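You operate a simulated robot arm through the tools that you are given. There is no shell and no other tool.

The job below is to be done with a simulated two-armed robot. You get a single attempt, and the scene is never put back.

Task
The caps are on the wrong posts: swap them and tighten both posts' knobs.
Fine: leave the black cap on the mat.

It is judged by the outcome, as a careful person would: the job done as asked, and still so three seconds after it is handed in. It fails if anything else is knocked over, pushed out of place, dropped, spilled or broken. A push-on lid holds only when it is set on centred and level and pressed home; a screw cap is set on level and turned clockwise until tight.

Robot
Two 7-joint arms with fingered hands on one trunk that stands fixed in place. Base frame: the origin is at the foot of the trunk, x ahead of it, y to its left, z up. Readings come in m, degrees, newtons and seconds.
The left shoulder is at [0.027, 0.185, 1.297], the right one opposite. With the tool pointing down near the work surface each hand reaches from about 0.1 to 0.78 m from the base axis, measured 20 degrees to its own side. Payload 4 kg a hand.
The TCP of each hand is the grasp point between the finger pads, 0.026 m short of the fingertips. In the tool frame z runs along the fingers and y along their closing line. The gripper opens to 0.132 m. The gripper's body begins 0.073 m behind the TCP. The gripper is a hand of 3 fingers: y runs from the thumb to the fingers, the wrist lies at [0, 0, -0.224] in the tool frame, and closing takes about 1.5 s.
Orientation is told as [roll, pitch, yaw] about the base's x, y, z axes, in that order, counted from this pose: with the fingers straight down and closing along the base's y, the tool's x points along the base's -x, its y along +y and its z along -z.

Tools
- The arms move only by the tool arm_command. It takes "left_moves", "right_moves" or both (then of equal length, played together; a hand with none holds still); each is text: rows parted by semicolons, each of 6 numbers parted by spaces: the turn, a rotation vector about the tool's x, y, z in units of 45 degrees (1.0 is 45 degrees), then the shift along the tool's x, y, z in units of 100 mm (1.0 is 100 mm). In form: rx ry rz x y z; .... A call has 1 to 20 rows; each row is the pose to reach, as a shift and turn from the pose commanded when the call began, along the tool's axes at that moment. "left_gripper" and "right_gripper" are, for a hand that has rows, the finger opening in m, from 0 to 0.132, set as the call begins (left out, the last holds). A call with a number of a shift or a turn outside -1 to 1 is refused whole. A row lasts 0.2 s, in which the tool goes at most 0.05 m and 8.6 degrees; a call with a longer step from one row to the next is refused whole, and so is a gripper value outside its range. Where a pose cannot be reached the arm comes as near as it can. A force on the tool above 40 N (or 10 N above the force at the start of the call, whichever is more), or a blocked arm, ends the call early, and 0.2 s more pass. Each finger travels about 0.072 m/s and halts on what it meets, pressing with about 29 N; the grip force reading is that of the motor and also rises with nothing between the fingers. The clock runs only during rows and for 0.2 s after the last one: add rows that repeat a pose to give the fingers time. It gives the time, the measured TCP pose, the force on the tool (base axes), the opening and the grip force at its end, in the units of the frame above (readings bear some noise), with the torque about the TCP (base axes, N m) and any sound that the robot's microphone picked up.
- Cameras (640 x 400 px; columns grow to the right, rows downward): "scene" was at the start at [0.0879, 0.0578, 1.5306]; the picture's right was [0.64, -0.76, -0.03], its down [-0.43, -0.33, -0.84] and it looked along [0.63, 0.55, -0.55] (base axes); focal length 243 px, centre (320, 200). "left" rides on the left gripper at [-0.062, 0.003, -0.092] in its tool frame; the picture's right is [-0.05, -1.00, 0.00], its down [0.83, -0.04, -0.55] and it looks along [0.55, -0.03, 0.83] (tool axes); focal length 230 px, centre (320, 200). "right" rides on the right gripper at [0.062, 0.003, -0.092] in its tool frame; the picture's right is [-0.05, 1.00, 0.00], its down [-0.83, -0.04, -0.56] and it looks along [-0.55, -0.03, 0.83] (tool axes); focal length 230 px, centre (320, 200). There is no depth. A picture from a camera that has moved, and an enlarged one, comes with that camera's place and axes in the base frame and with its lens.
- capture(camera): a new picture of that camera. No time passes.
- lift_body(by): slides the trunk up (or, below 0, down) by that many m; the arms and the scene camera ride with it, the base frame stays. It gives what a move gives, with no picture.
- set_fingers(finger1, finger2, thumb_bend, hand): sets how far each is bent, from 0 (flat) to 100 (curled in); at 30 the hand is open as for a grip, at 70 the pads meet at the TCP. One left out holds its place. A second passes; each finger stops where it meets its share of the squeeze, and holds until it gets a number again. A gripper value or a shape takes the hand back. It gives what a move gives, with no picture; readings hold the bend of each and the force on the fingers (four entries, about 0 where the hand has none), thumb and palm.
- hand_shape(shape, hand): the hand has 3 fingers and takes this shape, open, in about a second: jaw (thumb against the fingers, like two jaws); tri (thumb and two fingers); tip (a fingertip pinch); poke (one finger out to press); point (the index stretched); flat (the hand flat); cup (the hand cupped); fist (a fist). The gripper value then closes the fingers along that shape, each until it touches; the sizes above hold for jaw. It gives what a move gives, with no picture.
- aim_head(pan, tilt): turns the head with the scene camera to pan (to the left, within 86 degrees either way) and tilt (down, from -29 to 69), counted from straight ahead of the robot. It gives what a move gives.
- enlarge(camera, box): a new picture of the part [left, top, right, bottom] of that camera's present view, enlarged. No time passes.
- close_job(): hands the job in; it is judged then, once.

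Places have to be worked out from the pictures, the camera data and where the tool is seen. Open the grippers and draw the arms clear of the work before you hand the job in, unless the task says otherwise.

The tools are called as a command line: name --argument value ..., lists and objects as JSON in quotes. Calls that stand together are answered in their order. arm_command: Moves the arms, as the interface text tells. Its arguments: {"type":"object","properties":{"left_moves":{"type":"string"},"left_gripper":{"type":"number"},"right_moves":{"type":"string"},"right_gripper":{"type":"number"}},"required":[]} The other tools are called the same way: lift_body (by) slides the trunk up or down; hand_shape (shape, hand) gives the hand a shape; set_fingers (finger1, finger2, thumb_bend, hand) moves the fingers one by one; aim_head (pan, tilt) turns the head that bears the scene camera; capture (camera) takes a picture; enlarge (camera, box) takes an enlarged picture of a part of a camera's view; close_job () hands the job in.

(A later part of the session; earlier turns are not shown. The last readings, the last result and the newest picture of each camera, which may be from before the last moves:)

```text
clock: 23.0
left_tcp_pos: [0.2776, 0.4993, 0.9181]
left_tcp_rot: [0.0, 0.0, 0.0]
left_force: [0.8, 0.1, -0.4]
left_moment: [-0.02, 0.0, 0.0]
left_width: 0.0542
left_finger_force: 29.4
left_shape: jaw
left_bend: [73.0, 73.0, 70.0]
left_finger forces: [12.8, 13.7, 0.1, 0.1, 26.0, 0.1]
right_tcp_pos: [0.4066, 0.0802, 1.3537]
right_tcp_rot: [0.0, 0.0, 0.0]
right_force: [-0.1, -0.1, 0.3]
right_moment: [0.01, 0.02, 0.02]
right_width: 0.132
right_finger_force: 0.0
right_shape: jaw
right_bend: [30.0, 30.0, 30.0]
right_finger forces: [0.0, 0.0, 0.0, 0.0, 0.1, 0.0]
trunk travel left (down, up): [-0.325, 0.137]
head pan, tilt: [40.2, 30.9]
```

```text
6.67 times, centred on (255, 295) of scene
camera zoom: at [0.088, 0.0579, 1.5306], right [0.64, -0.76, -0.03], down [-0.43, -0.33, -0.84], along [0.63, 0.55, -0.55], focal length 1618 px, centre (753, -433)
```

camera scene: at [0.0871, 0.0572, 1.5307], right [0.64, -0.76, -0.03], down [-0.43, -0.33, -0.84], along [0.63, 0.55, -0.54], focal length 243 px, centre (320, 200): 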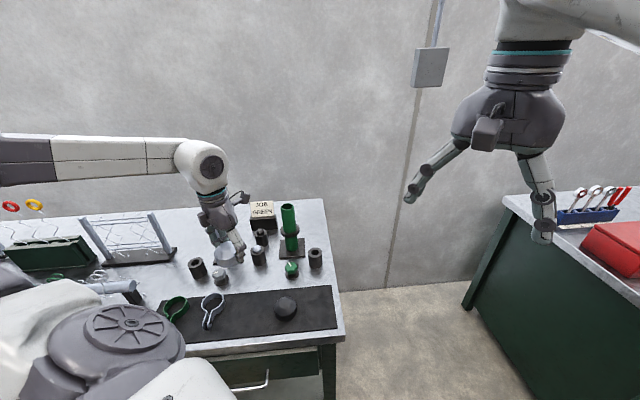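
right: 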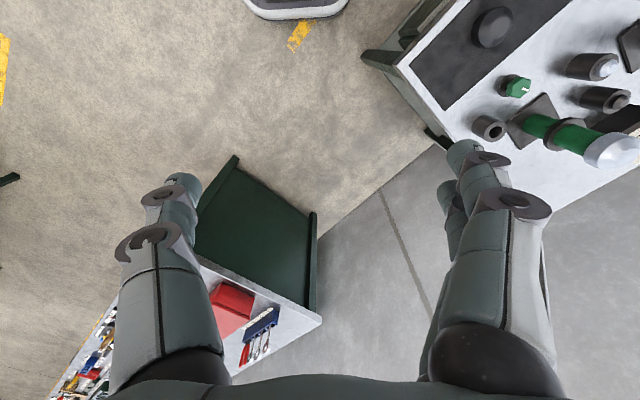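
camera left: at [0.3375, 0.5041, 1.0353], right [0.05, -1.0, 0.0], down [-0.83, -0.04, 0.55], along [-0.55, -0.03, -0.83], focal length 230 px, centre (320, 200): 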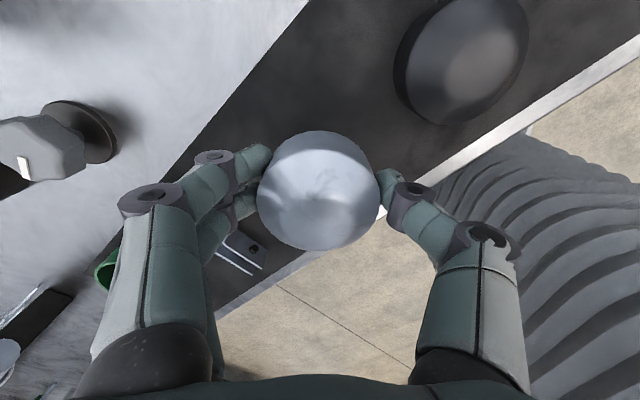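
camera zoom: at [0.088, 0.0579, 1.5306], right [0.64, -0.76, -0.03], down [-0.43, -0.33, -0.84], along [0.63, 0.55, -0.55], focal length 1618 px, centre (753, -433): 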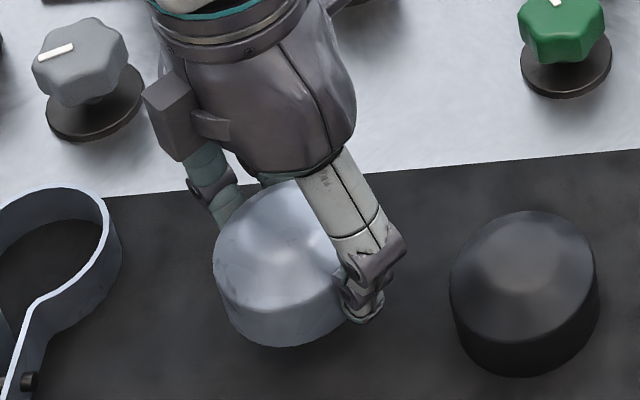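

Compared with the black cap's base line, the silver one still looks about 1 to 2 cm up. I go on lowering.

arm_command --left_moves "0 0 0 0 0 0.02; 0 0 0 0 0 0.05; 0 0 0 0 0 0.05"

arm_command --left_moves "0 0 0 0 0 0.015; 0 0 0 0 0 0.03; 0 0 0 0 0 0.03"

enlarge --camera "scene" --box '[215, 265, 295, 325]'

```text
clock: 23.8
left_tcp_pos: [0.2766, 0.5015, 0.9126]
left_tcp_rot: [0.0, -0.1, 0.0]
left_force: [0.6, 0.2, -0.4]
left_moment: [-0.06, -0.01, 0.01]
left_width: 0.0543
left_finger_force: 28.7
left_shape: jaw
left_bend: [73.0, 73.0, 70.0]
left_finger forces: [12.8, 13.7, 0.0, 0.1, 26.0, 0.0]
right_tcp_pos: [0.4063, 0.0802, 1.354]
right_tcp_rot: [-0.1, 0.1, 0.0]
right_force: [-0.5, 0.6, 0.1]
right_moment: [0.0, -0.01, 0.01]
right_width: 0.1318
right_finger_force: 0.1
right_shape: jaw
right_bend: [30.0, 30.0, 30.0]
right_finger forces: [0.0, 0.0, 0.0, 0.0, 0.0, 0.0]
trunk travel left (down, up): [-0.325, 0.137]
head pan, tilt: [40.2, 30.9]
```

```text
clock: 24.6
left_tcp_pos: [0.2762, 0.4993, 0.9119]
left_tcp_rot: [0.0, 0.0, -0.1]
left_force: [0.1, 0.2, -0.2]
left_moment: [-0.03, 0.0, 0.0]
left_width: 0.0543
left_finger_force: 28.6
left_shape: jaw
left_bend: [73.0, 73.0, 70.0]
left_finger forces: [12.8, 13.7, 0.0, 0.1, 26.0, 0.1]
right_tcp_pos: [0.4066, 0.0803, 1.3538]
right_tcp_rot: [0.0, -0.1, 0.1]
right_force: [0.4, -0.3, 0.2]
right_moment: [0.04, 0.0, 0.02]
right_width: 0.1321
right_finger_force: 0.0
right_shape: jaw
right_bend: [30.0, 30.0, 30.0]
right_finger forces: [0.0, 0.1, 0.1, 0.1, 0.0, 0.0]
trunk travel left (down, up): [-0.325, 0.137]
head pan, tilt: [40.2, 30.9]
```

```text
6.67 times, centred on (255, 295) of scene
camera zoom: at [0.0879, 0.0579, 1.5306], right [0.64, -0.76, -0.03], down [-0.43, -0.33, -0.84], along [0.63, 0.55, -0.55], focal length 1618 px, centre (753, -433)
```

zoom: 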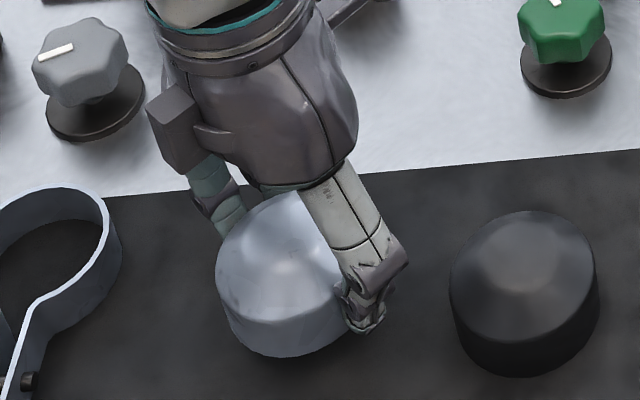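

Still no force, so I continue down gently.

arm_command --left_moves "0 0 0 0 0 0.02; 0 0 0 0 0 0.04; 0 0 0 0 0 0.04"

arm_command --left_moves "0 0 0 0 0 0.015; 0 0 0 0 0 0.03; 0 0 0 0 0 0.03"

enlarge --camera "scene" --box '[215, 265, 295, 325]'

```text
clock: 25.4
left_tcp_pos: [0.2787, 0.4997, 0.9055]
left_tcp_rot: [0.0, -0.2, 0.0]
left_force: [0.5, -0.2, -0.5]
left_moment: [-0.01, 0.0, 0.01]
left_width: 0.054
left_finger_force: 28.9
left_shape: jaw
left_bend: [73.0, 73.0, 70.0]
left_finger forces: [12.8, 13.8, 0.1, 0.0, 26.0, 0.0]
right_tcp_pos: [0.4057, 0.0798, 1.3541]
right_tcp_rot: [0.0, 0.1, 0.0]
right_force: [0.4, 0.1, 0.5]
right_moment: [-0.01, -0.02, 0.01]
right_width: 0.1319
right_finger_force: 0.0
right_shape: jaw
right_bend: [30.0, 30.0, 30.0]
right_finger forces: [0.0, 0.0, 0.0, 0.0, 0.0, 0.0]
trunk travel left (down, up): [-0.325, 0.137]
head pan, tilt: [40.2, 30.9]
```

```text
clock: 26.2
left_tcp_pos: [0.2791, 0.4992, 0.9036]
left_tcp_rot: [0.0, 0.0, 0.0]
left_force: [-0.2, -0.8, -0.8]
left_moment: [0.01, 0.02, -0.02]
left_width: 0.0544
left_finger_force: 28.9
left_shape: jaw
left_bend: [73.0, 73.0, 70.0]
left_finger forces: [12.8, 13.6, 0.1, 0.0, 26.0, 0.0]
right_tcp_pos: [0.4069, 0.0794, 1.3535]
right_tcp_rot: [0.0, -0.1, 0.1]
right_force: [0.4, -0.1, 0.0]
right_moment: [-0.02, 0.0, -0.01]
right_width: 0.1321
right_finger_force: 0.1
right_shape: jaw
right_bend: [30.0, 30.0, 30.0]
right_finger forces: [0.1, 0.0, 0.0, 0.1, 0.0, 0.1]
trunk travel left (down, up): [-0.325, 0.137]
head pan, tilt: [40.2, 30.9]
```

```text
6.67 times, centred on (255, 295) of scene
camera zoom: at [0.088, 0.0579, 1.5306], right [0.64, -0.76, -0.03], down [-0.43, -0.33, -0.84], along [0.63, 0.55, -0.55], focal length 1618 px, centre (753, -433)
```

zoom: 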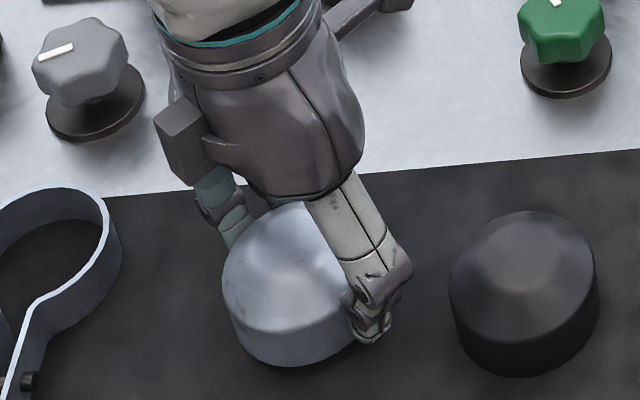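

About 9 mm more by image comparison; I keep stepping.

arm_command --left_moves "0 0 0 0 0 0.02; 0 0 0 0 0 0.04; 0 0 0 0 0 0.04"

arm_command --left_moves "0 0 0 0 0 0.015; 0 0 0 0 0 0.03; 0 0 0 0 0 0.03"

enlarge --camera "scene" --box '[215, 265, 295, 325]'

```text
clock: 27.0
left_tcp_pos: [0.2783, 0.4985, 0.8977]
left_tcp_rot: [0.0, 0.0, 0.0]
left_force: [1.1, 0.0, -1.0]
left_moment: [0.02, -0.02, 0.01]
left_width: 0.0541
left_finger_force: 29.2
left_shape: jaw
left_bend: [73.0, 73.0, 70.0]
left_finger forces: [12.8, 13.7, 0.0, 0.0, 26.0, 0.0]
right_tcp_pos: [0.4068, 0.0801, 1.3528]
right_tcp_rot: [0.0, 0.0, 0.1]
right_force: [-0.1, -0.1, 0.2]
right_moment: [0.04, -0.03, 0.02]
right_width: 0.1318
right_finger_force: 0.0
right_shape: jaw
right_bend: [30.0, 30.0, 30.0]
right_finger forces: [0.1, 0.0, 0.0, 0.1, 0.1, 0.1]
trunk travel left (down, up): [-0.325, 0.137]
head pan, tilt: [40.2, 30.9]
```

```text
clock: 27.8
left_tcp_pos: [0.2776, 0.4997, 0.8976]
left_tcp_rot: [0.1, 0.0, 0.1]
left_force: [0.8, 0.5, -0.4]
left_moment: [0.02, -0.03, -0.01]
left_width: 0.0539
left_finger_force: 28.7
left_shape: jaw
left_bend: [73.0, 73.0, 70.0]
left_finger forces: [12.7, 13.7, 0.0, 0.0, 26.0, 0.0]
right_tcp_pos: [0.4058, 0.0796, 1.3529]
right_tcp_rot: [-0.1, 0.0, -0.1]
right_force: [0.2, 0.3, -0.6]
right_moment: [0.03, -0.04, 0.02]
right_width: 0.132
right_finger_force: 0.0
right_shape: jaw
right_bend: [30.0, 30.0, 30.0]
right_finger forces: [0.0, 0.0, 0.1, 0.0, 0.0, 0.0]
trunk travel left (down, up): [-0.325, 0.137]
head pan, tilt: [40.2, 30.9]
```

```text
6.67 times, centred on (255, 295) of scene
camera zoom: at [0.088, 0.0579, 1.5306], right [0.64, -0.76, -0.03], down [-0.43, -0.33, -0.84], along [0.63, 0.55, -0.55], focal length 1618 px, centre (753, -433)
```

zoom: 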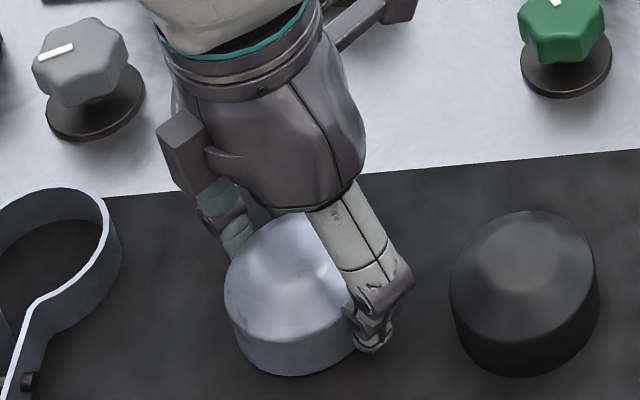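

Nearly there; I continue with 2 mm steps.

arm_command --left_moves "0 0 0 0 0 0.02; 0 0 0 0 0 0.02"

arm_command --left_moves "0 0 0 0 0 0.02; 0 0 0 0 0 0.02"

enlarge --camera "scene" --box '[215, 265, 295, 325]'

```text
clock: 28.4
left_tcp_pos: [0.2769, 0.5008, 0.8939]
left_tcp_rot: [0.0, -0.1, -0.1]
left_force: [-0.5, 0.1, -0.7]
left_moment: [-0.02, 0.0, 0.0]
left_width: 0.0543
left_finger_force: 28.9
left_shape: jaw
left_bend: [73.0, 73.0, 70.0]
left_finger forces: [12.7, 13.8, 0.0, 0.0, 26.0, 0.1]
right_tcp_pos: [0.4064, 0.0792, 1.3532]
right_tcp_rot: [0.1, 0.0, 0.0]
right_force: [-0.5, 0.2, 0.4]
right_moment: [0.0, 0.0, 0.0]
right_width: 0.1318
right_finger_force: 0.0
right_shape: jaw
right_bend: [30.0, 30.0, 30.0]
right_finger forces: [0.0, 0.0, 0.0, 0.1, 0.1, 0.1]
trunk travel left (down, up): [-0.325, 0.137]
head pan, tilt: [40.2, 30.9]
```

```text
clock: 29.0
left_tcp_pos: [0.277, 0.5008, 0.8931]
left_tcp_rot: [-0.1, -0.1, 0.0]
left_force: [-0.9, -0.1, 7.4]
left_moment: [0.03, 0.07, 0.01]
left_width: 0.0544
left_finger_force: 29.2
left_shape: jaw
left_bend: [74.0, 73.0, 70.0]
left_finger forces: [13.2, 14.8, 0.0, 0.0, 27.5, 0.1]
right_tcp_pos: [0.4054, 0.0795, 1.3541]
right_tcp_rot: [0.1, 0.0, 0.1]
right_force: [0.4, -0.9, -0.1]
right_moment: [-0.01, 0.01, -0.02]
right_width: 0.1321
right_finger_force: 0.2
right_shape: jaw
right_bend: [30.0, 30.0, 30.0]
right_finger forces: [0.0, 0.0, 0.1, 0.0, 0.1, 0.1]
trunk travel left (down, up): [-0.325, 0.137]
head pan, tilt: [40.2, 30.9]
```

```text
6.67 times, centred on (255, 295) of scene
camera zoom: at [0.0874, 0.0573, 1.5308], right [0.64, -0.76, -0.03], down [-0.43, -0.33, -0.84], along [0.63, 0.55, -0.55], focal length 1618 px, centre (753, -433)
```

zoom: 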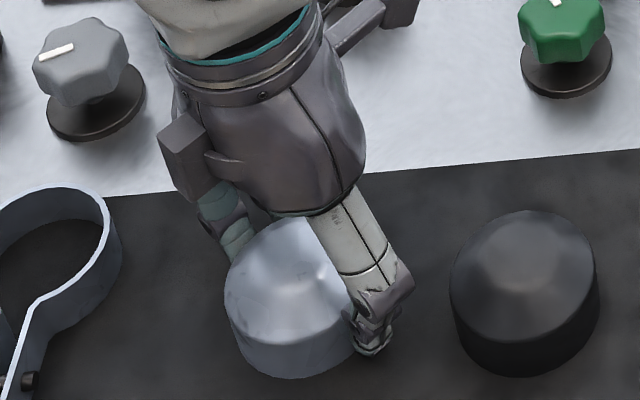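

Contact at z≈0.8925 with 7 N: the cap sits on the mat. I release it and then rise straight up.

arm_command --left_moves "0 0 0 0 0 -0.01; 0 0 0 0 0 -0.01; 0 0 0 0 0 -0.01; 0 0 0 0 0 -0.01; 0 0 0 0 0 -0.01; 0 0 0 0 0 -0.01; 0 0 0 0 0 -0.01" --left_gripper 0.1

arm_command --left_moves "0 0 0 0 0 -0.2; 0 0 0 0 0 -0.4; 0 0 0 0 0 -0.7; 0 0 0 0 0 -1.0; 0 0 0 0 0 -1.0"

arm_command --left_moves "0 0 0 0 0 -0.3; 0 0 0 0 0 -0.6; 0 0 0 0 0 -1.0; 0 0 0 0 0 -1.0"

capture --camera "left"

capture --camera "scene"

```text
clock: 30.6
left_tcp_pos: [0.2773, 0.5001, 0.8943]
left_tcp_rot: [0.0, -0.1, 0.0]
left_force: [-0.3, -0.4, 0.6]
left_moment: [-0.03, -0.01, 0.0]
left_width: 0.0997
left_finger_force: 0.0
left_shape: jaw
left_bend: [63.0, 63.0, 60.0]
left_finger forces: [0.0, 0.0, 0.1, 0.1, 0.1, 0.1]
right_tcp_pos: [0.4052, 0.0801, 1.3541]
right_tcp_rot: [-0.1, 0.0, 0.0]
right_force: [0.7, -0.2, 0.2]
right_moment: [0.02, -0.03, 0.0]
right_width: 0.1319
right_finger_force: 0.0
right_shape: jaw
right_bend: [30.0, 30.0, 30.0]
right_finger forces: [0.0, 0.1, 0.0, 0.0, 0.1, 0.0]
trunk travel left (down, up): [-0.325, 0.137]
head pan, tilt: [40.2, 30.9]
```

```text
clock: 31.8
left_tcp_pos: [0.2784, 0.5001, 0.9931]
left_tcp_rot: [0.0, 0.0, 0.1]
left_force: [-0.7, 0.5, -0.3]
left_moment: [-0.01, 0.02, 0.0]
left_width: 0.0998
left_finger_force: 0.0
left_shape: jaw
left_bend: [63.0, 63.0, 60.0]
left_finger forces: [0.1, 0.1, 0.0, 0.0, 0.1, 0.0]
right_tcp_pos: [0.4057, 0.0808, 1.3531]
right_tcp_rot: [0.0, 0.0, 0.1]
right_force: [-0.5, 0.5, -0.2]
right_moment: [-0.04, -0.01, 0.01]
right_width: 0.132
right_finger_force: 0.1
right_shape: jaw
right_bend: [30.0, 30.0, 30.0]
right_finger forces: [0.0, 0.0, 0.0, 0.0, 0.0, 0.0]
trunk travel left (down, up): [-0.325, 0.137]
head pan, tilt: [40.2, 30.9]
```

```text
clock: 32.8
left_tcp_pos: [0.2796, 0.5013, 1.0933]
left_tcp_rot: [0.1, 0.1, 0.0]
left_force: [0.3, 0.4, -0.5]
left_moment: [0.0, -0.02, -0.01]
left_width: 0.0999
left_finger_force: 0.1
left_shape: jaw
left_bend: [63.0, 63.0, 60.0]
left_finger forces: [0.0, 0.0, 0.0, 0.0, 0.0, 0.0]
right_tcp_pos: [0.4062, 0.0799, 1.353]
right_tcp_rot: [0.0, -0.1, 0.1]
right_force: [-0.3, 0.0, -0.1]
right_moment: [0.0, -0.01, 0.02]
right_width: 0.1316
right_finger_force: 0.0
right_shape: jaw
right_bend: [30.0, 30.0, 30.0]
right_finger forces: [0.0, 0.0, 0.0, 0.0, 0.0, 0.0]
trunk travel left (down, up): [-0.325, 0.137]
head pan, tilt: [40.2, 30.9]
```

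```text
taken
camera left: at [0.3412, 0.5042, 1.1864], right [0.05, -1.0, 0.0], down [-0.83, -0.04, 0.55], along [-0.55, -0.03, -0.83], focal length 230 px, centre (320, 200)
```

left: 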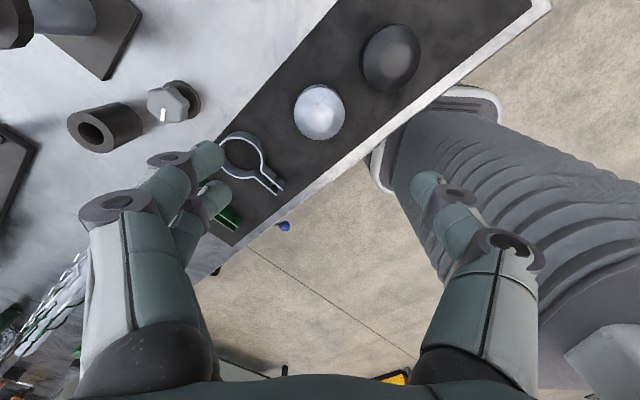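

```text
taken
camera scene: at [0.088, 0.0578, 1.5306], right [0.64, -0.76, -0.03], down [-0.43, -0.33, -0.84], along [0.63, 0.55, -0.55], focal length 243 px, centre (320, 200)
```

scene: 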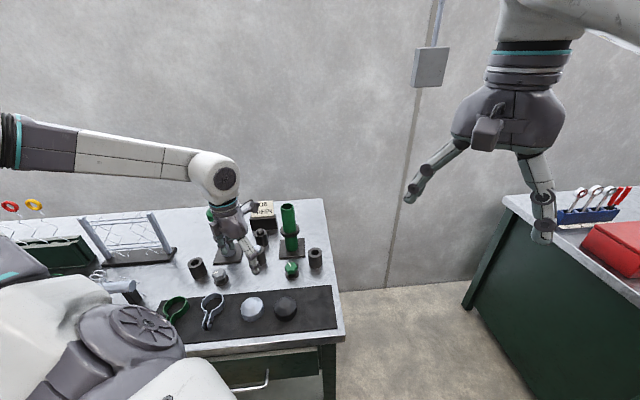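

The silver cap rests safely at (0.278, 0.500). Next I rise and move over the green cap on the grey post, near (0.368, 0.765).

arm_command --left_moves "0 0 0 0 0 -0.4; 0 0 0 0 0 -0.8; 0 0 0 -0.1 0.3 -1.0; 0 0 0 -0.2 0.6 -1.0; 0 0 0 -0.3 0.9 -1.0; 0 0 0 -0.3 0.9 -1.0" --left_gripper 0.132

arm_command --left_moves "0 0 0 -0.1 0.3 0; 0 0 0 -0.2 0.6 0; 0 0 0 -0.3 0.9 0; 0 0 0 -0.3 0.9 0"

capture --camera "left"

capture --camera "scene"

```text
clock: 34.2
left_tcp_pos: [0.3056, 0.5892, 1.1927]
left_tcp_rot: [-0.1, 0.0, -0.1]
left_force: [1.4, -0.2, -0.5]
left_moment: [-0.03, 0.0, -0.02]
left_width: 0.132
left_finger_force: 0.0
left_shape: jaw
left_bend: [30.0, 30.0, 30.0]
left_finger forces: [0.0, 0.0, 0.0, 0.0, 0.0, 0.0]
right_tcp_pos: [0.4068, 0.0791, 1.3542]
right_tcp_rot: [-0.1, 0.0, -0.1]
right_force: [0.5, -0.4, -0.7]
right_moment: [0.01, -0.05, 0.0]
right_width: 0.1321
right_finger_force: 0.1
right_shape: jaw
right_bend: [30.0, 30.0, 30.0]
right_finger forces: [0.1, 0.0, 0.1, 0.0, 0.0, 0.0]
trunk travel left (down, up): [-0.325, 0.137]
head pan, tilt: [40.2, 30.9]
```

```text
clock: 35.2
left_tcp_pos: [0.3383, 0.6795, 1.1947]
left_tcp_rot: [0.0, 0.0, 0.0]
left_force: [-0.3, -0.6, -0.4]
left_moment: [-0.01, 0.0, -0.02]
left_width: 0.1321
left_finger_force: 0.0
left_shape: jaw
left_bend: [30.0, 30.0, 30.0]
left_finger forces: [0.1, 0.0, 0.1, 0.0, 0.0, 0.0]
right_tcp_pos: [0.4057, 0.0799, 1.3531]
right_tcp_rot: [0.0, 0.0, -0.1]
right_force: [0.4, -0.3, 0.4]
right_moment: [-0.02, 0.0, 0.0]
right_width: 0.1322
right_finger_force: 0.0
right_shape: jaw
right_bend: [30.0, 30.0, 30.0]
right_finger forces: [0.0, 0.1, 0.0, 0.0, 0.1, 0.1]
trunk travel left (down, up): [-0.325, 0.137]
head pan, tilt: [40.2, 30.9]
```

```text
taken
camera left: at [0.3994, 0.6839, 1.287], right [0.05, -1.0, 0.0], down [-0.83, -0.04, 0.55], along [-0.55, -0.03, -0.83], focal length 230 px, centre (320, 200)
```

left: 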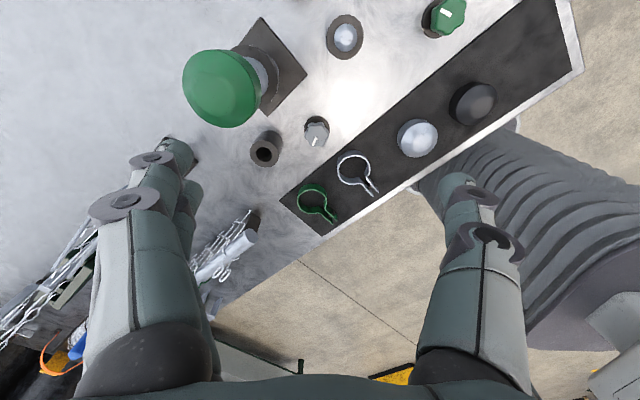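

```text
taken
camera scene: at [0.0878, 0.0578, 1.5306], right [0.64, -0.76, -0.03], down [-0.43, -0.33, -0.84], along [0.63, 0.55, -0.55], focal length 243 px, centre (320, 200)
```

scene: 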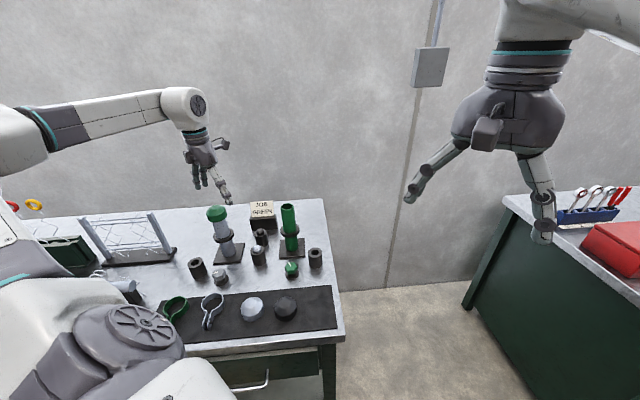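

The green cap measures at about (0.366, 0.770). I move over it and look again.

arm_command --left_moves "0 0 0 -0.1 0.3 0; 0 0 0 -0.2 0.6 0; 0 0 0 -0.28 0.9 0.1; 0 0 0 -0.28 0.9 0.2; 0 0 0 -0.28 0.9 0.2"

capture --camera "left"

enlarge --camera "scene" --box '[150, 130, 310, 280]'

```text
clock: 36.4
left_tcp_pos: [0.3646, 0.7696, 1.1734]
left_tcp_rot: [0.0, 0.1, 0.0]
left_force: [-0.2, -0.2, 0.8]
left_moment: [0.0, 0.01, -0.01]
left_width: 0.132
left_finger_force: 0.0
left_shape: jaw
left_bend: [30.0, 30.0, 30.0]
left_finger forces: [0.1, 0.1, 0.1, 0.0, 0.1, 0.0]
right_tcp_pos: [0.4062, 0.0802, 1.3528]
right_tcp_rot: [0.1, 0.0, 0.1]
right_force: [0.7, -0.8, 0.2]
right_moment: [0.0, -0.01, 0.02]
right_width: 0.1318
right_finger_force: 0.0
right_shape: jaw
right_bend: [30.0, 30.0, 30.0]
right_finger forces: [0.0, 0.0, 0.0, 0.0, 0.1, 0.1]
trunk travel left (down, up): [-0.325, 0.137]
head pan, tilt: [40.2, 30.9]
```

```text
taken
camera left: at [0.4266, 0.7731, 1.2661], right [0.05, -1.0, 0.0], down [-0.83, -0.04, 0.55], along [-0.55, -0.03, -0.83], focal length 230 px, centre (320, 200)
```

left: 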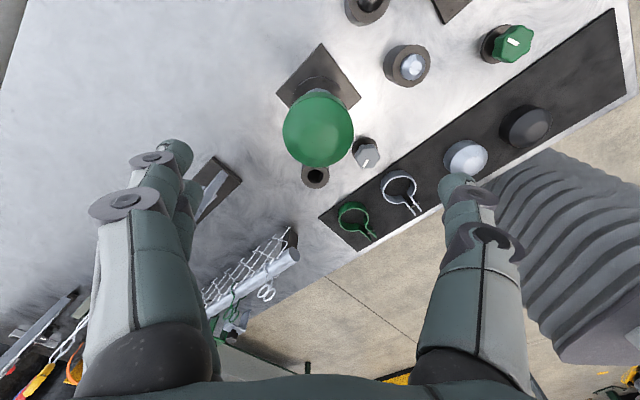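

```text
2.67 times, centred on (230, 205) of scene
camera zoom: at [0.0878, 0.0576, 1.5306], right [0.64, -0.76, -0.03], down [-0.43, -0.33, -0.84], along [0.63, 0.55, -0.55], focal length 647 px, centre (560, 187)
```

zoom: 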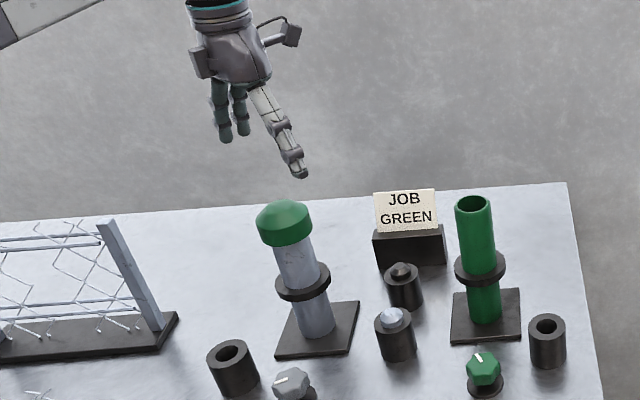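

The picture matches the silver cap's one at the same height, so the same grip height (z≈1.068) applies. I descend 10.5 cm and then close.

arm_command --left_moves "0 0 0 -0.01 0.01 0.3; 0 0 0 -0.01 0.01 0.6; 0 0 0 -0.01 0.01 0.8; 0 0 0 -0.01 0.01 0.9; 0 0 0 -0.01 0.01 0.9"

capture --camera "left"

```text
clock: 37.6
left_tcp_pos: [0.369, 0.7702, 1.0844]
left_tcp_rot: [0.1, -0.1, 0.0]
left_force: [0.4, 0.5, 0.3]
left_moment: [0.01, 0.02, 0.02]
left_width: 0.1322
left_finger_force: 0.1
left_shape: jaw
left_bend: [30.0, 30.0, 30.0]
left_finger forces: [0.0, 0.0, 0.0, 0.0, 0.0, 0.0]
right_tcp_pos: [0.4056, 0.0803, 1.3541]
right_tcp_rot: [0.0, 0.1, 0.1]
right_force: [-0.5, -0.5, 0.1]
right_moment: [0.0, -0.04, 0.02]
right_width: 0.1321
right_finger_force: 0.1
right_shape: jaw
right_bend: [30.0, 30.0, 30.0]
right_finger forces: [0.0, 0.1, 0.1, 0.0, 0.1, 0.0]
trunk travel left (down, up): [-0.325, 0.137]
head pan, tilt: [40.2, 30.9]
```

```text
taken
camera left: at [0.4294, 0.7736, 1.1759], right [0.05, -1.0, 0.0], down [-0.83, -0.04, 0.55], along [-0.55, -0.03, -0.83], focal length 230 px, centre (320, 200)
```

left: 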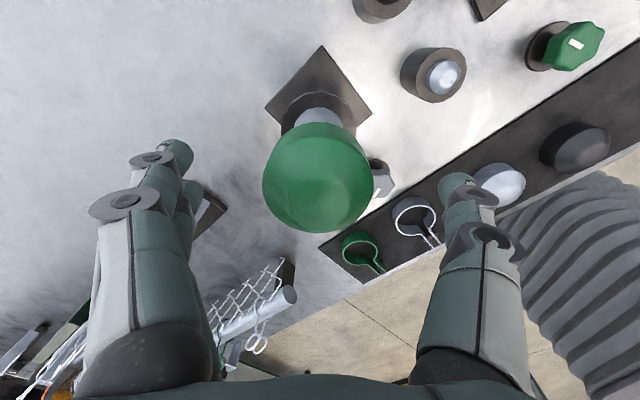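

Alignment is the same as it was with the silver cap. I lower 1.6 cm and close.

arm_command --left_moves "0 0 0 0 0.01 0.08; 0 0 0 0 0.01 0.16; 0 0 0 0 0.01 0.16"

arm_command --left_moves "0 0 0 0 0 0; 0 0 0 0 0 0; 0 0 0 0 0 0; 0 0 0 0 0 0; 0 0 0 0 0 0; 0 0 0 0 0 0; 0 0 0 0 0 0; 0 0 0 0 0 0" --left_gripper 0.04

enlarge --camera "left" --box '[200, 90, 440, 300]'

enlarge --camera "scene" --box '[180, 170, 260, 230]'

```text
clock: 38.4
left_tcp_pos: [0.3678, 0.7709, 1.0683]
left_tcp_rot: [0.0, -0.1, 0.0]
left_force: [0.3, 0.1, -0.2]
left_moment: [0.01, 0.02, 0.03]
left_width: 0.1319
left_finger_force: 0.1
left_shape: jaw
left_bend: [30.0, 30.0, 30.0]
left_finger forces: [0.1, 0.0, 0.0, 0.1, 0.1, 0.1]
right_tcp_pos: [0.4063, 0.0801, 1.3527]
right_tcp_rot: [0.1, 0.0, 0.0]
right_force: [0.2, -0.1, -0.2]
right_moment: [0.05, 0.01, -0.04]
right_width: 0.1318
right_finger_force: 0.1
right_shape: jaw
right_bend: [30.0, 30.0, 30.0]
right_finger forces: [0.1, 0.0, 0.0, 0.1, 0.0, 0.1]
trunk travel left (down, up): [-0.325, 0.137]
head pan, tilt: [40.2, 30.9]
```

```text
clock: 40.2
left_tcp_pos: [0.368, 0.7721, 1.0683]
left_tcp_rot: [0.1, 0.0, -0.1]
left_force: [0.2, 0.3, -0.4]
left_moment: [0.01, -0.04, 0.02]
left_width: 0.0554
left_finger_force: 29.0
left_shape: jaw
left_bend: [73.0, 73.0, 70.0]
left_finger forces: [11.0, 13.5, 0.0, 0.0, 26.3, 0.0]
right_tcp_pos: [0.4059, 0.0809, 1.3537]
right_tcp_rot: [0.0, 0.0, 0.0]
right_force: [-0.2, -0.1, 0.7]
right_moment: [-0.02, -0.02, -0.01]
right_width: 0.132
right_finger_force: 0.0
right_shape: jaw
right_bend: [30.0, 30.0, 30.0]
right_finger forces: [0.0, 0.1, 0.1, 0.1, 0.0, 0.0]
trunk travel left (down, up): [-0.325, 0.137]
head pan, tilt: [40.2, 30.9]
```

```text
1.90 times, centred on (320, 195) of left
camera zoom: at [0.4293, 0.775, 1.1608], right [0.05, -1.0, 0.0], down [-0.83, -0.04, 0.55], along [-0.55, -0.03, -0.83], focal length 438 px, centre (320, 210)
```

zoom: 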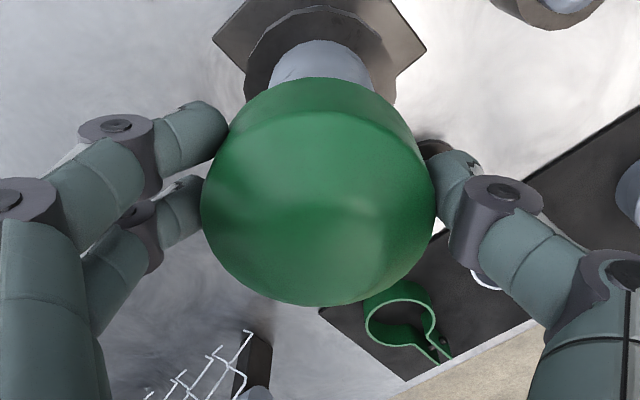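

```text
6.67 times, centred on (220, 200) of scene
camera zoom: at [0.088, 0.058, 1.5306], right [0.64, -0.76, -0.03], down [-0.43, -0.33, -0.84], along [0.63, 0.55, -0.55], focal length 1618 px, centre (987, 200)
```

zoom: 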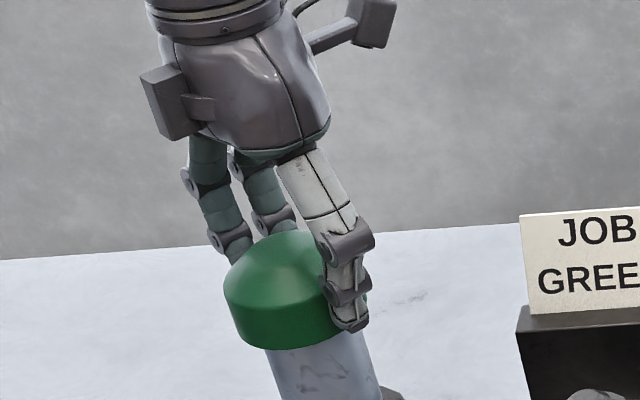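

Same secure grip (0.0554). I lift the green cap straight up 11 cm, slowly at first, and carry it by the exact commanded offset to the green post.

arm_command --left_moves "0 0 0 0 0 -0.05; 0 0 0 0 0 -0.1; 0 0 0 0 0 -0.2; 0 0 0 0 0 -0.35; 0 0 0 0 0 -0.6; 0 0 0 0 0 -0.8; 0 0 0 0 0 -1.0; 0 0 0 0 0 -1.0"

arm_command --left_moves "0 0 0 -0.2 -0.2 -0.11; 0 0 0 -0.45 -0.45 -0.11; 0 0 0 -0.7 -0.7 -0.11; 0 0 0 -0.86 -0.86 -0.11; 0 0 0 -0.86 -0.86 -0.11"

arm_command --left_moves "0 0 0 -0.2 -0.2 0; 0 0 0 -0.45 -0.45 0; 0 0 0 -0.7 -0.7 0; 0 0 0 -0.85 -0.85 0; 0 0 0 -0.85 -0.85 0; 0 0 0 -0.85 -0.85 0"

capture --camera "left"

enlarge --camera "scene" --box '[180, 130, 340, 270]'

```text
clock: 42.0
left_tcp_pos: [0.3657, 0.7732, 1.1673]
left_tcp_rot: [-0.1, 0.1, 0.0]
left_force: [-1.3, 0.1, -0.7]
left_moment: [0.01, -0.02, -0.01]
left_width: 0.0551
left_finger_force: 29.5
left_shape: jaw
left_bend: [73.0, 73.0, 70.0]
left_finger forces: [11.3, 13.4, 0.1, 0.0, 26.3, 0.0]
right_tcp_pos: [0.4061, 0.0811, 1.3542]
right_tcp_rot: [0.0, -0.1, 0.0]
right_force: [-0.4, 0.0, -0.4]
right_moment: [0.03, -0.03, -0.03]
right_width: 0.1316
right_finger_force: 0.0
right_shape: jaw
right_bend: [30.0, 30.0, 30.0]
right_finger forces: [0.0, 0.0, 0.0, 0.0, 0.1, 0.1]
trunk travel left (down, up): [-0.325, 0.137]
head pan, tilt: [40.2, 30.9]
```

```text
clock: 43.2
left_tcp_pos: [0.4537, 0.6852, 1.1784]
left_tcp_rot: [0.0, -0.1, 0.0]
left_force: [0.5, -0.9, -0.9]
left_moment: [0.02, -0.04, 0.02]
left_width: 0.0552
left_finger_force: 29.3
left_shape: jaw
left_bend: [73.0, 73.0, 70.0]
left_finger forces: [11.5, 13.4, 0.1, 0.0, 26.2, 0.0]
right_tcp_pos: [0.4054, 0.0804, 1.3536]
right_tcp_rot: [0.0, 0.0, 0.0]
right_force: [0.7, 0.2, -0.6]
right_moment: [0.01, 0.01, -0.01]
right_width: 0.132
right_finger_force: 0.0
right_shape: jaw
right_bend: [30.0, 30.0, 30.0]
right_finger forces: [0.0, 0.0, 0.1, 0.0, 0.1, 0.1]
trunk travel left (down, up): [-0.325, 0.137]
head pan, tilt: [40.2, 30.9]
```

```text
clock: 44.6
left_tcp_pos: [0.5372, 0.6012, 1.179]
left_tcp_rot: [0.0, 0.1, -0.1]
left_force: [0.0, -0.1, 0.0]
left_moment: [0.02, 0.0, 0.01]
left_width: 0.0552
left_finger_force: 29.2
left_shape: jaw
left_bend: [73.0, 73.0, 70.0]
left_finger forces: [11.6, 13.4, 0.0, 0.0, 26.2, 0.0]
right_tcp_pos: [0.406, 0.0792, 1.354]
right_tcp_rot: [0.0, 0.0, 0.0]
right_force: [-0.7, -0.2, -0.3]
right_moment: [-0.02, 0.01, 0.0]
right_width: 0.132
right_finger_force: 0.2
right_shape: jaw
right_bend: [30.0, 30.0, 30.0]
right_finger forces: [0.1, 0.1, 0.0, 0.1, 0.1, 0.0]
trunk travel left (down, up): [-0.325, 0.137]
head pan, tilt: [40.2, 30.9]
```

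```text
taken
camera left: at [0.5993, 0.6049, 1.2713], right [0.05, -1.0, 0.0], down [-0.83, -0.04, 0.55], along [-0.55, -0.03, -0.83], focal length 230 px, centre (320, 200)
```

left: 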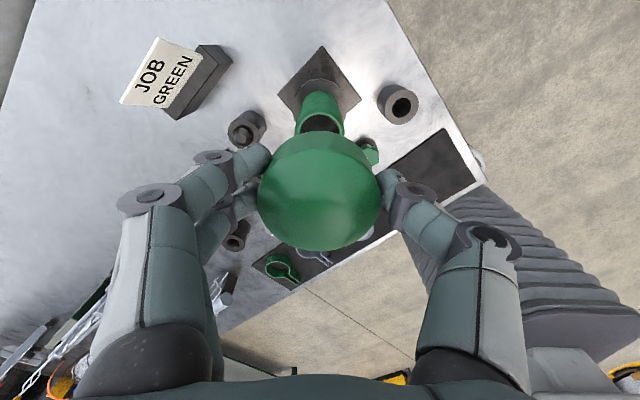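

```text
2.86 times, centred on (260, 200) of scene
camera zoom: at [0.0883, 0.0579, 1.5306], right [0.64, -0.76, -0.03], down [-0.43, -0.33, -0.84], along [0.63, 0.55, -0.55], focal length 694 px, centre (491, 200)
```

zoom: 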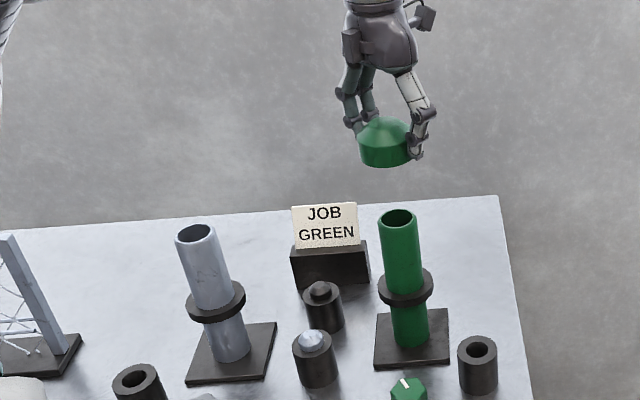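

The picture is identical to the silver cap's at this spot, so it's aligned. I lower 7 cm, still just above the rim, and check.

arm_command --left_moves "0 0 0 0 0 0.2; 0 0 0 0 0 0.4; 0 0 0 0 0 0.6; 0 0 0 0 0 0.7; 0 0 0 0 0 0.7"

enlarge --camera "scene" --box '[245, 165, 325, 225]'

enlarge --camera "left" --box '[200, 50, 440, 260]'

```text
clock: 45.8
left_tcp_pos: [0.5364, 0.6004, 1.109]
left_tcp_rot: [0.0, 0.0, 0.1]
left_force: [-0.2, -0.1, -1.3]
left_moment: [-0.02, 0.0, -0.01]
left_width: 0.0551
left_finger_force: 29.9
left_shape: jaw
left_bend: [73.0, 73.0, 70.0]
left_finger forces: [11.8, 13.6, 0.0, 0.1, 26.1, 0.0]
right_tcp_pos: [0.4062, 0.0798, 1.3531]
right_tcp_rot: [0.0, -0.1, 0.1]
right_force: [-0.3, 0.5, -0.4]
right_moment: [-0.02, 0.0, -0.01]
right_width: 0.1318
right_finger_force: 0.0
right_shape: jaw
right_bend: [30.0, 30.0, 30.0]
right_finger forces: [0.1, 0.0, 0.0, 0.1, 0.1, 0.0]
trunk travel left (down, up): [-0.325, 0.137]
head pan, tilt: [40.2, 30.9]
```

```text
6.67 times, centred on (285, 195) of scene
camera zoom: at [0.088, 0.0578, 1.5306], right [0.64, -0.76, -0.03], down [-0.43, -0.33, -0.84], along [0.63, 0.55, -0.55], focal length 1618 px, centre (553, 233)
```

zoom: 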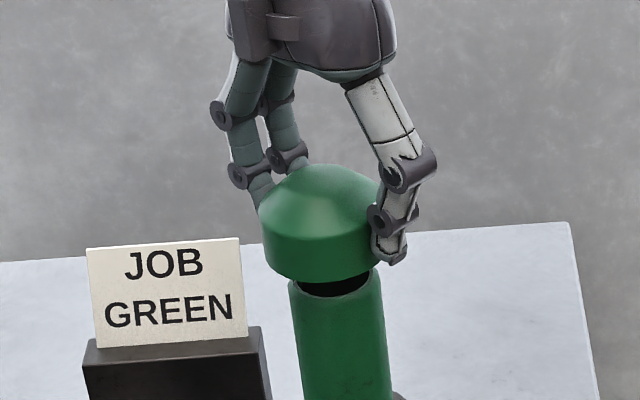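

```text
1.90 times, centred on (320, 155) of left
camera zoom: at [0.5985, 0.6041, 1.2013], right [0.05, -1.0, 0.0], down [-0.83, -0.04, 0.55], along [-0.55, -0.03, -0.83], focal length 438 px, centre (320, 286)
```

zoom: 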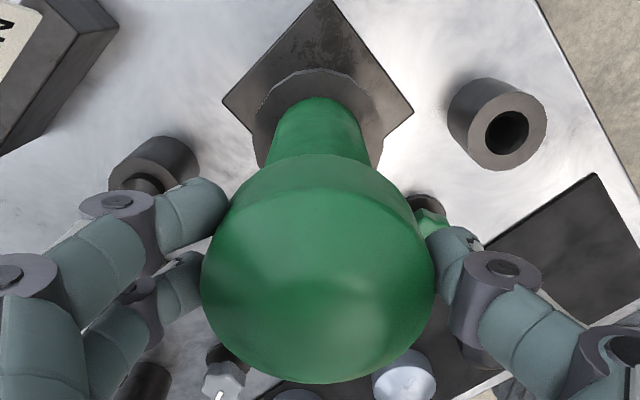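

The cap hangs level, centred right above the rim. I lower it over the tube in small steps.

arm_command --left_moves "0 0 0 0 0 0.04; 0 0 0 0 0 0.08; 0 0 0 0 0 0.12; 0 0 0 0 0 0.16; 0 0 0 0 0 0.2; 0 0 0 0 0 0.2"

arm_command --left_moves "0 0 0 0 0 0.03; 0 0 0 0 0 0.06; 0 0 0 0 0 0.09; 0 0 0 0 0 0.12; 0 0 0 0 0 0.15; 0 0 0 0 0 0.15"

enlarge --camera "scene" --box '[245, 165, 325, 225]'

```text
clock: 47.2
left_tcp_pos: [0.5358, 0.6009, 1.0878]
left_tcp_rot: [0.0, 0.0, -0.1]
left_force: [0.3, 0.1, -0.7]
left_moment: [-0.04, 0.0, 0.0]
left_width: 0.0551
left_finger_force: 28.9
left_shape: jaw
left_bend: [73.0, 73.0, 70.0]
left_finger forces: [11.9, 13.5, 0.0, 0.1, 26.2, 0.1]
right_tcp_pos: [0.4061, 0.0803, 1.3538]
right_tcp_rot: [0.0, 0.0, 0.0]
right_force: [0.1, 0.9, 0.0]
right_moment: [0.01, 0.01, 0.01]
right_width: 0.1319
right_finger_force: 0.0
right_shape: jaw
right_bend: [30.0, 30.0, 30.0]
right_finger forces: [0.0, 0.0, 0.0, 0.0, 0.0, 0.0]
trunk travel left (down, up): [-0.325, 0.137]
head pan, tilt: [40.2, 30.9]
```

```text
clock: 48.6
left_tcp_pos: [0.5365, 0.601, 1.0732]
left_tcp_rot: [0.0, 0.0, -0.1]
left_force: [-0.1, 0.1, -0.5]
left_moment: [0.0, -0.02, -0.02]
left_width: 0.0551
left_finger_force: 28.8
left_shape: jaw
left_bend: [73.0, 73.0, 70.0]
left_finger forces: [12.1, 13.5, 0.0, 0.0, 26.2, 0.1]
right_tcp_pos: [0.4061, 0.0802, 1.3526]
right_tcp_rot: [0.0, 0.1, -0.1]
right_force: [-0.9, 0.1, 0.0]
right_moment: [-0.03, 0.01, 0.04]
right_width: 0.132
right_finger_force: 0.1
right_shape: jaw
right_bend: [30.0, 30.0, 30.0]
right_finger forces: [0.0, 0.0, 0.1, 0.0, 0.0, 0.1]
trunk travel left (down, up): [-0.325, 0.137]
head pan, tilt: [40.2, 30.9]
```

```text
6.67 times, centred on (285, 195) of scene
camera zoom: at [0.0881, 0.0579, 1.5306], right [0.64, -0.76, -0.03], down [-0.43, -0.33, -0.84], along [0.63, 0.55, -0.55], focal length 1618 px, centre (553, 233)
```

zoom: 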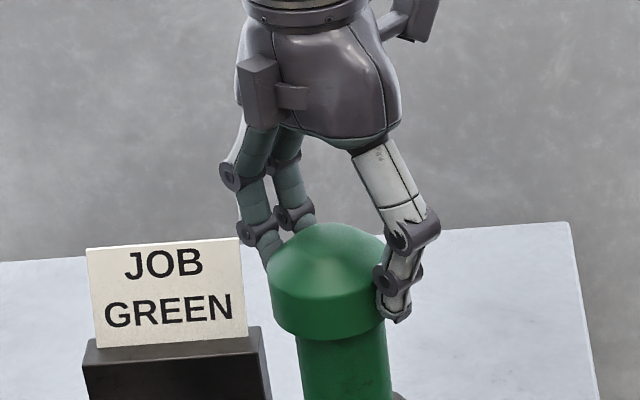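

It slides on with no resistance. About 5 mm remain, so I press down stepwise until the force rises.

arm_command --left_moves "0 0 0 0 0 0.02; 0 0 0 0 0 0.04; 0 0 0 0 0 0.04"

arm_command --left_moves "0 0 0 0 0 0.01; 0 0 0 0 0 0.02; 0 0 0 0 0 0.02"

```text
clock: 49.4
left_tcp_pos: [0.537, 0.6005, 1.0686]
left_tcp_rot: [0.0, 0.0, -0.1]
left_force: [0.3, -0.2, -0.7]
left_moment: [0.01, -0.01, 0.02]
left_width: 0.0551
left_finger_force: 29.2
left_shape: jaw
left_bend: [73.0, 73.0, 70.0]
left_finger forces: [12.1, 13.5, 0.1, 0.0, 26.2, 0.1]
right_tcp_pos: [0.4059, 0.0805, 1.3536]
right_tcp_rot: [0.0, 0.0, 0.1]
right_force: [0.4, 0.8, 0.4]
right_moment: [0.02, -0.01, -0.02]
right_width: 0.1318
right_finger_force: 0.0
right_shape: jaw
right_bend: [30.0, 30.0, 30.0]
right_finger forces: [0.0, 0.0, 0.1, 0.1, 0.0, 0.0]
trunk travel left (down, up): [-0.325, 0.137]
head pan, tilt: [40.2, 30.9]
```

```text
clock: 50.2
left_tcp_pos: [0.537, 0.6017, 1.0681]
left_tcp_rot: [0.0, -0.2, 0.0]
left_force: [-0.6, -0.6, 0.8]
left_moment: [0.01, 0.01, 0.01]
left_width: 0.0547
left_finger_force: 29.0
left_shape: jaw
left_bend: [74.0, 73.0, 70.0]
left_finger forces: [11.8, 13.5, 0.0, 0.0, 26.4, 0.1]
right_tcp_pos: [0.407, 0.0797, 1.3543]
right_tcp_rot: [0.0, 0.1, 0.0]
right_force: [-0.2, 0.7, -0.6]
right_moment: [-0.01, 0.0, 0.02]
right_width: 0.1318
right_finger_force: 0.1
right_shape: jaw
right_bend: [30.0, 30.0, 30.0]
right_finger forces: [0.0, 0.0, 0.0, 0.0, 0.0, 0.1]
trunk travel left (down, up): [-0.325, 0.137]
head pan, tilt: [40.2, 30.9]
```

Contact begins at the same height as before. I press another 2 mm to seat it home.

arm_command --left_moves "0 0 0 0 0 0.01; 0 0 0 0 0 0.02; 0 0 0 0 0 0.02; 0 0 0 0 0 0.02"

enlarge --camera "scene" --box '[245, 165, 325, 225]'

```text
clock: 51.2
left_tcp_pos: [0.5357, 0.5995, 1.0675]
left_tcp_rot: [-0.1, -0.3, 0.0]
left_force: [1.1, 0.7, 11.1]
left_moment: [0.07, 0.03, 0.01]
left_width: 0.0551
left_finger_force: 29.0
left_shape: jaw
left_bend: [74.0, 73.0, 70.0]
left_finger forces: [13.7, 15.3, 0.0, 0.0, 27.8, 0.1]
right_tcp_pos: [0.4057, 0.0787, 1.3536]
right_tcp_rot: [0.1, 0.0, 0.0]
right_force: [0.0, -0.3, 0.7]
right_moment: [-0.01, 0.01, -0.03]
right_width: 0.132
right_finger_force: 0.0
right_shape: jaw
right_bend: [30.0, 30.0, 30.0]
right_finger forces: [0.0, 0.1, 0.1, 0.0, 0.0, 0.0]
trunk travel left (down, up): [-0.325, 0.137]
head pan, tilt: [40.2, 30.9]
```

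```text
6.67 times, centred on (285, 195) of scene
camera zoom: at [0.0871, 0.0569, 1.5308], right [0.64, -0.76, -0.03], down [-0.43, -0.33, -0.84], along [0.63, 0.55, -0.54], focal length 1618 px, centre (553, 233)
```

zoom: 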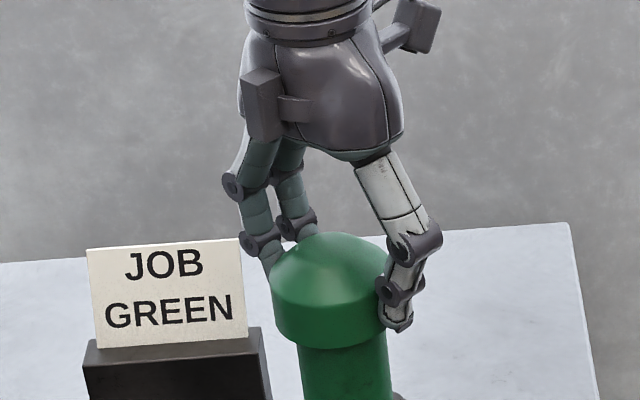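

The cap is seated with 11 N and level. I release, rise 12 cm and look.

arm_command --left_moves "0 0 0 0 0 -0.01; 0 0 0 0 0 -0.02; 0 0 0 0 0 -0.02; 0 0 0 0 0 -0.02; 0 0 0 0 0 -0.02; 0 0 0 0 0 -0.02; 0 0 0 0 0 -0.02; 0 0 0 0 0 -0.02" --left_gripper 0.132

arm_command --left_moves "0 0 0 0 0 -0.2; 0 0 0 0 0 -0.5; 0 0 0 0 0 -0.8; 0 0 0 0 0 -1.0; 0 0 0 0 0 -1.0"

capture --camera "left"

enlarge --camera "scene" --box '[180, 130, 340, 270]'

```text
clock: 53.0
left_tcp_pos: [0.537, 0.6007, 1.0675]
left_tcp_rot: [-0.1, 0.0, 0.1]
left_force: [-0.3, -0.1, 0.2]
left_moment: [0.01, 0.03, -0.01]
left_width: 0.1318
left_finger_force: 0.1
left_shape: jaw
left_bend: [30.0, 30.0, 30.0]
left_finger forces: [0.1, 0.1, 0.1, 0.0, 0.0, 0.1]
right_tcp_pos: [0.4055, 0.0804, 1.3541]
right_tcp_rot: [-0.1, 0.0, 0.0]
right_force: [-0.2, 0.7, 0.4]
right_moment: [0.01, -0.01, 0.01]
right_width: 0.1318
right_finger_force: 0.1
right_shape: jaw
right_bend: [30.0, 30.0, 30.0]
right_finger forces: [0.0, 0.0, 0.0, 0.0, 0.0, 0.0]
trunk travel left (down, up): [-0.325, 0.137]
head pan, tilt: [40.2, 30.9]
```

```text
clock: 54.2
left_tcp_pos: [0.5395, 0.6007, 1.167]
left_tcp_rot: [0.1, -0.1, 0.0]
left_force: [0.6, 0.0, -0.4]
left_moment: [-0.02, 0.03, 0.01]
left_width: 0.132
left_finger_force: 0.1
left_shape: jaw
left_bend: [30.0, 30.0, 30.0]
left_finger forces: [0.0, 0.0, 0.0, 0.1, 0.1, 0.0]
right_tcp_pos: [0.4059, 0.081, 1.353]
right_tcp_rot: [0.0, 0.0, 0.0]
right_force: [0.2, -0.3, 0.5]
right_moment: [0.02, -0.01, -0.03]
right_width: 0.1318
right_finger_force: 0.0
right_shape: jaw
right_bend: [30.0, 30.0, 30.0]
right_finger forces: [0.1, 0.1, 0.0, 0.0, 0.0, 0.0]
trunk travel left (down, up): [-0.325, 0.137]
head pan, tilt: [40.2, 30.9]
```

```text
taken
camera left: at [0.6008, 0.6043, 1.2593], right [0.05, -1.0, 0.0], down [-0.83, -0.04, 0.55], along [-0.55, -0.03, -0.83], focal length 230 px, centre (320, 200)
```

left: 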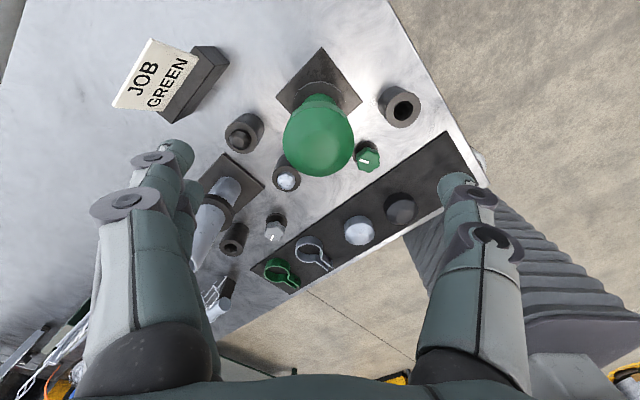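

```text
2.86 times, centred on (260, 200) of scene
camera zoom: at [0.0881, 0.058, 1.5306], right [0.64, -0.76, -0.03], down [-0.43, -0.33, -0.84], along [0.63, 0.55, -0.55], focal length 694 px, centre (491, 200)
```

zoom: 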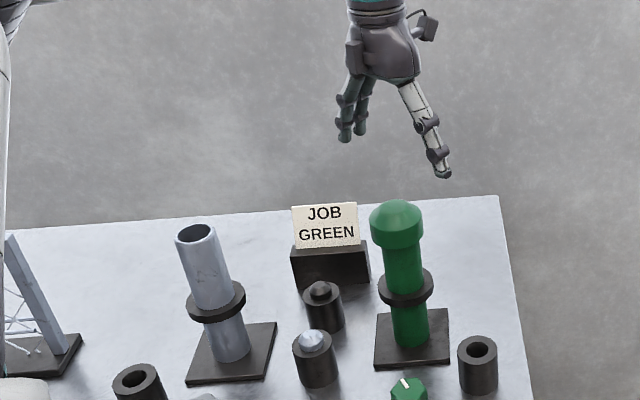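

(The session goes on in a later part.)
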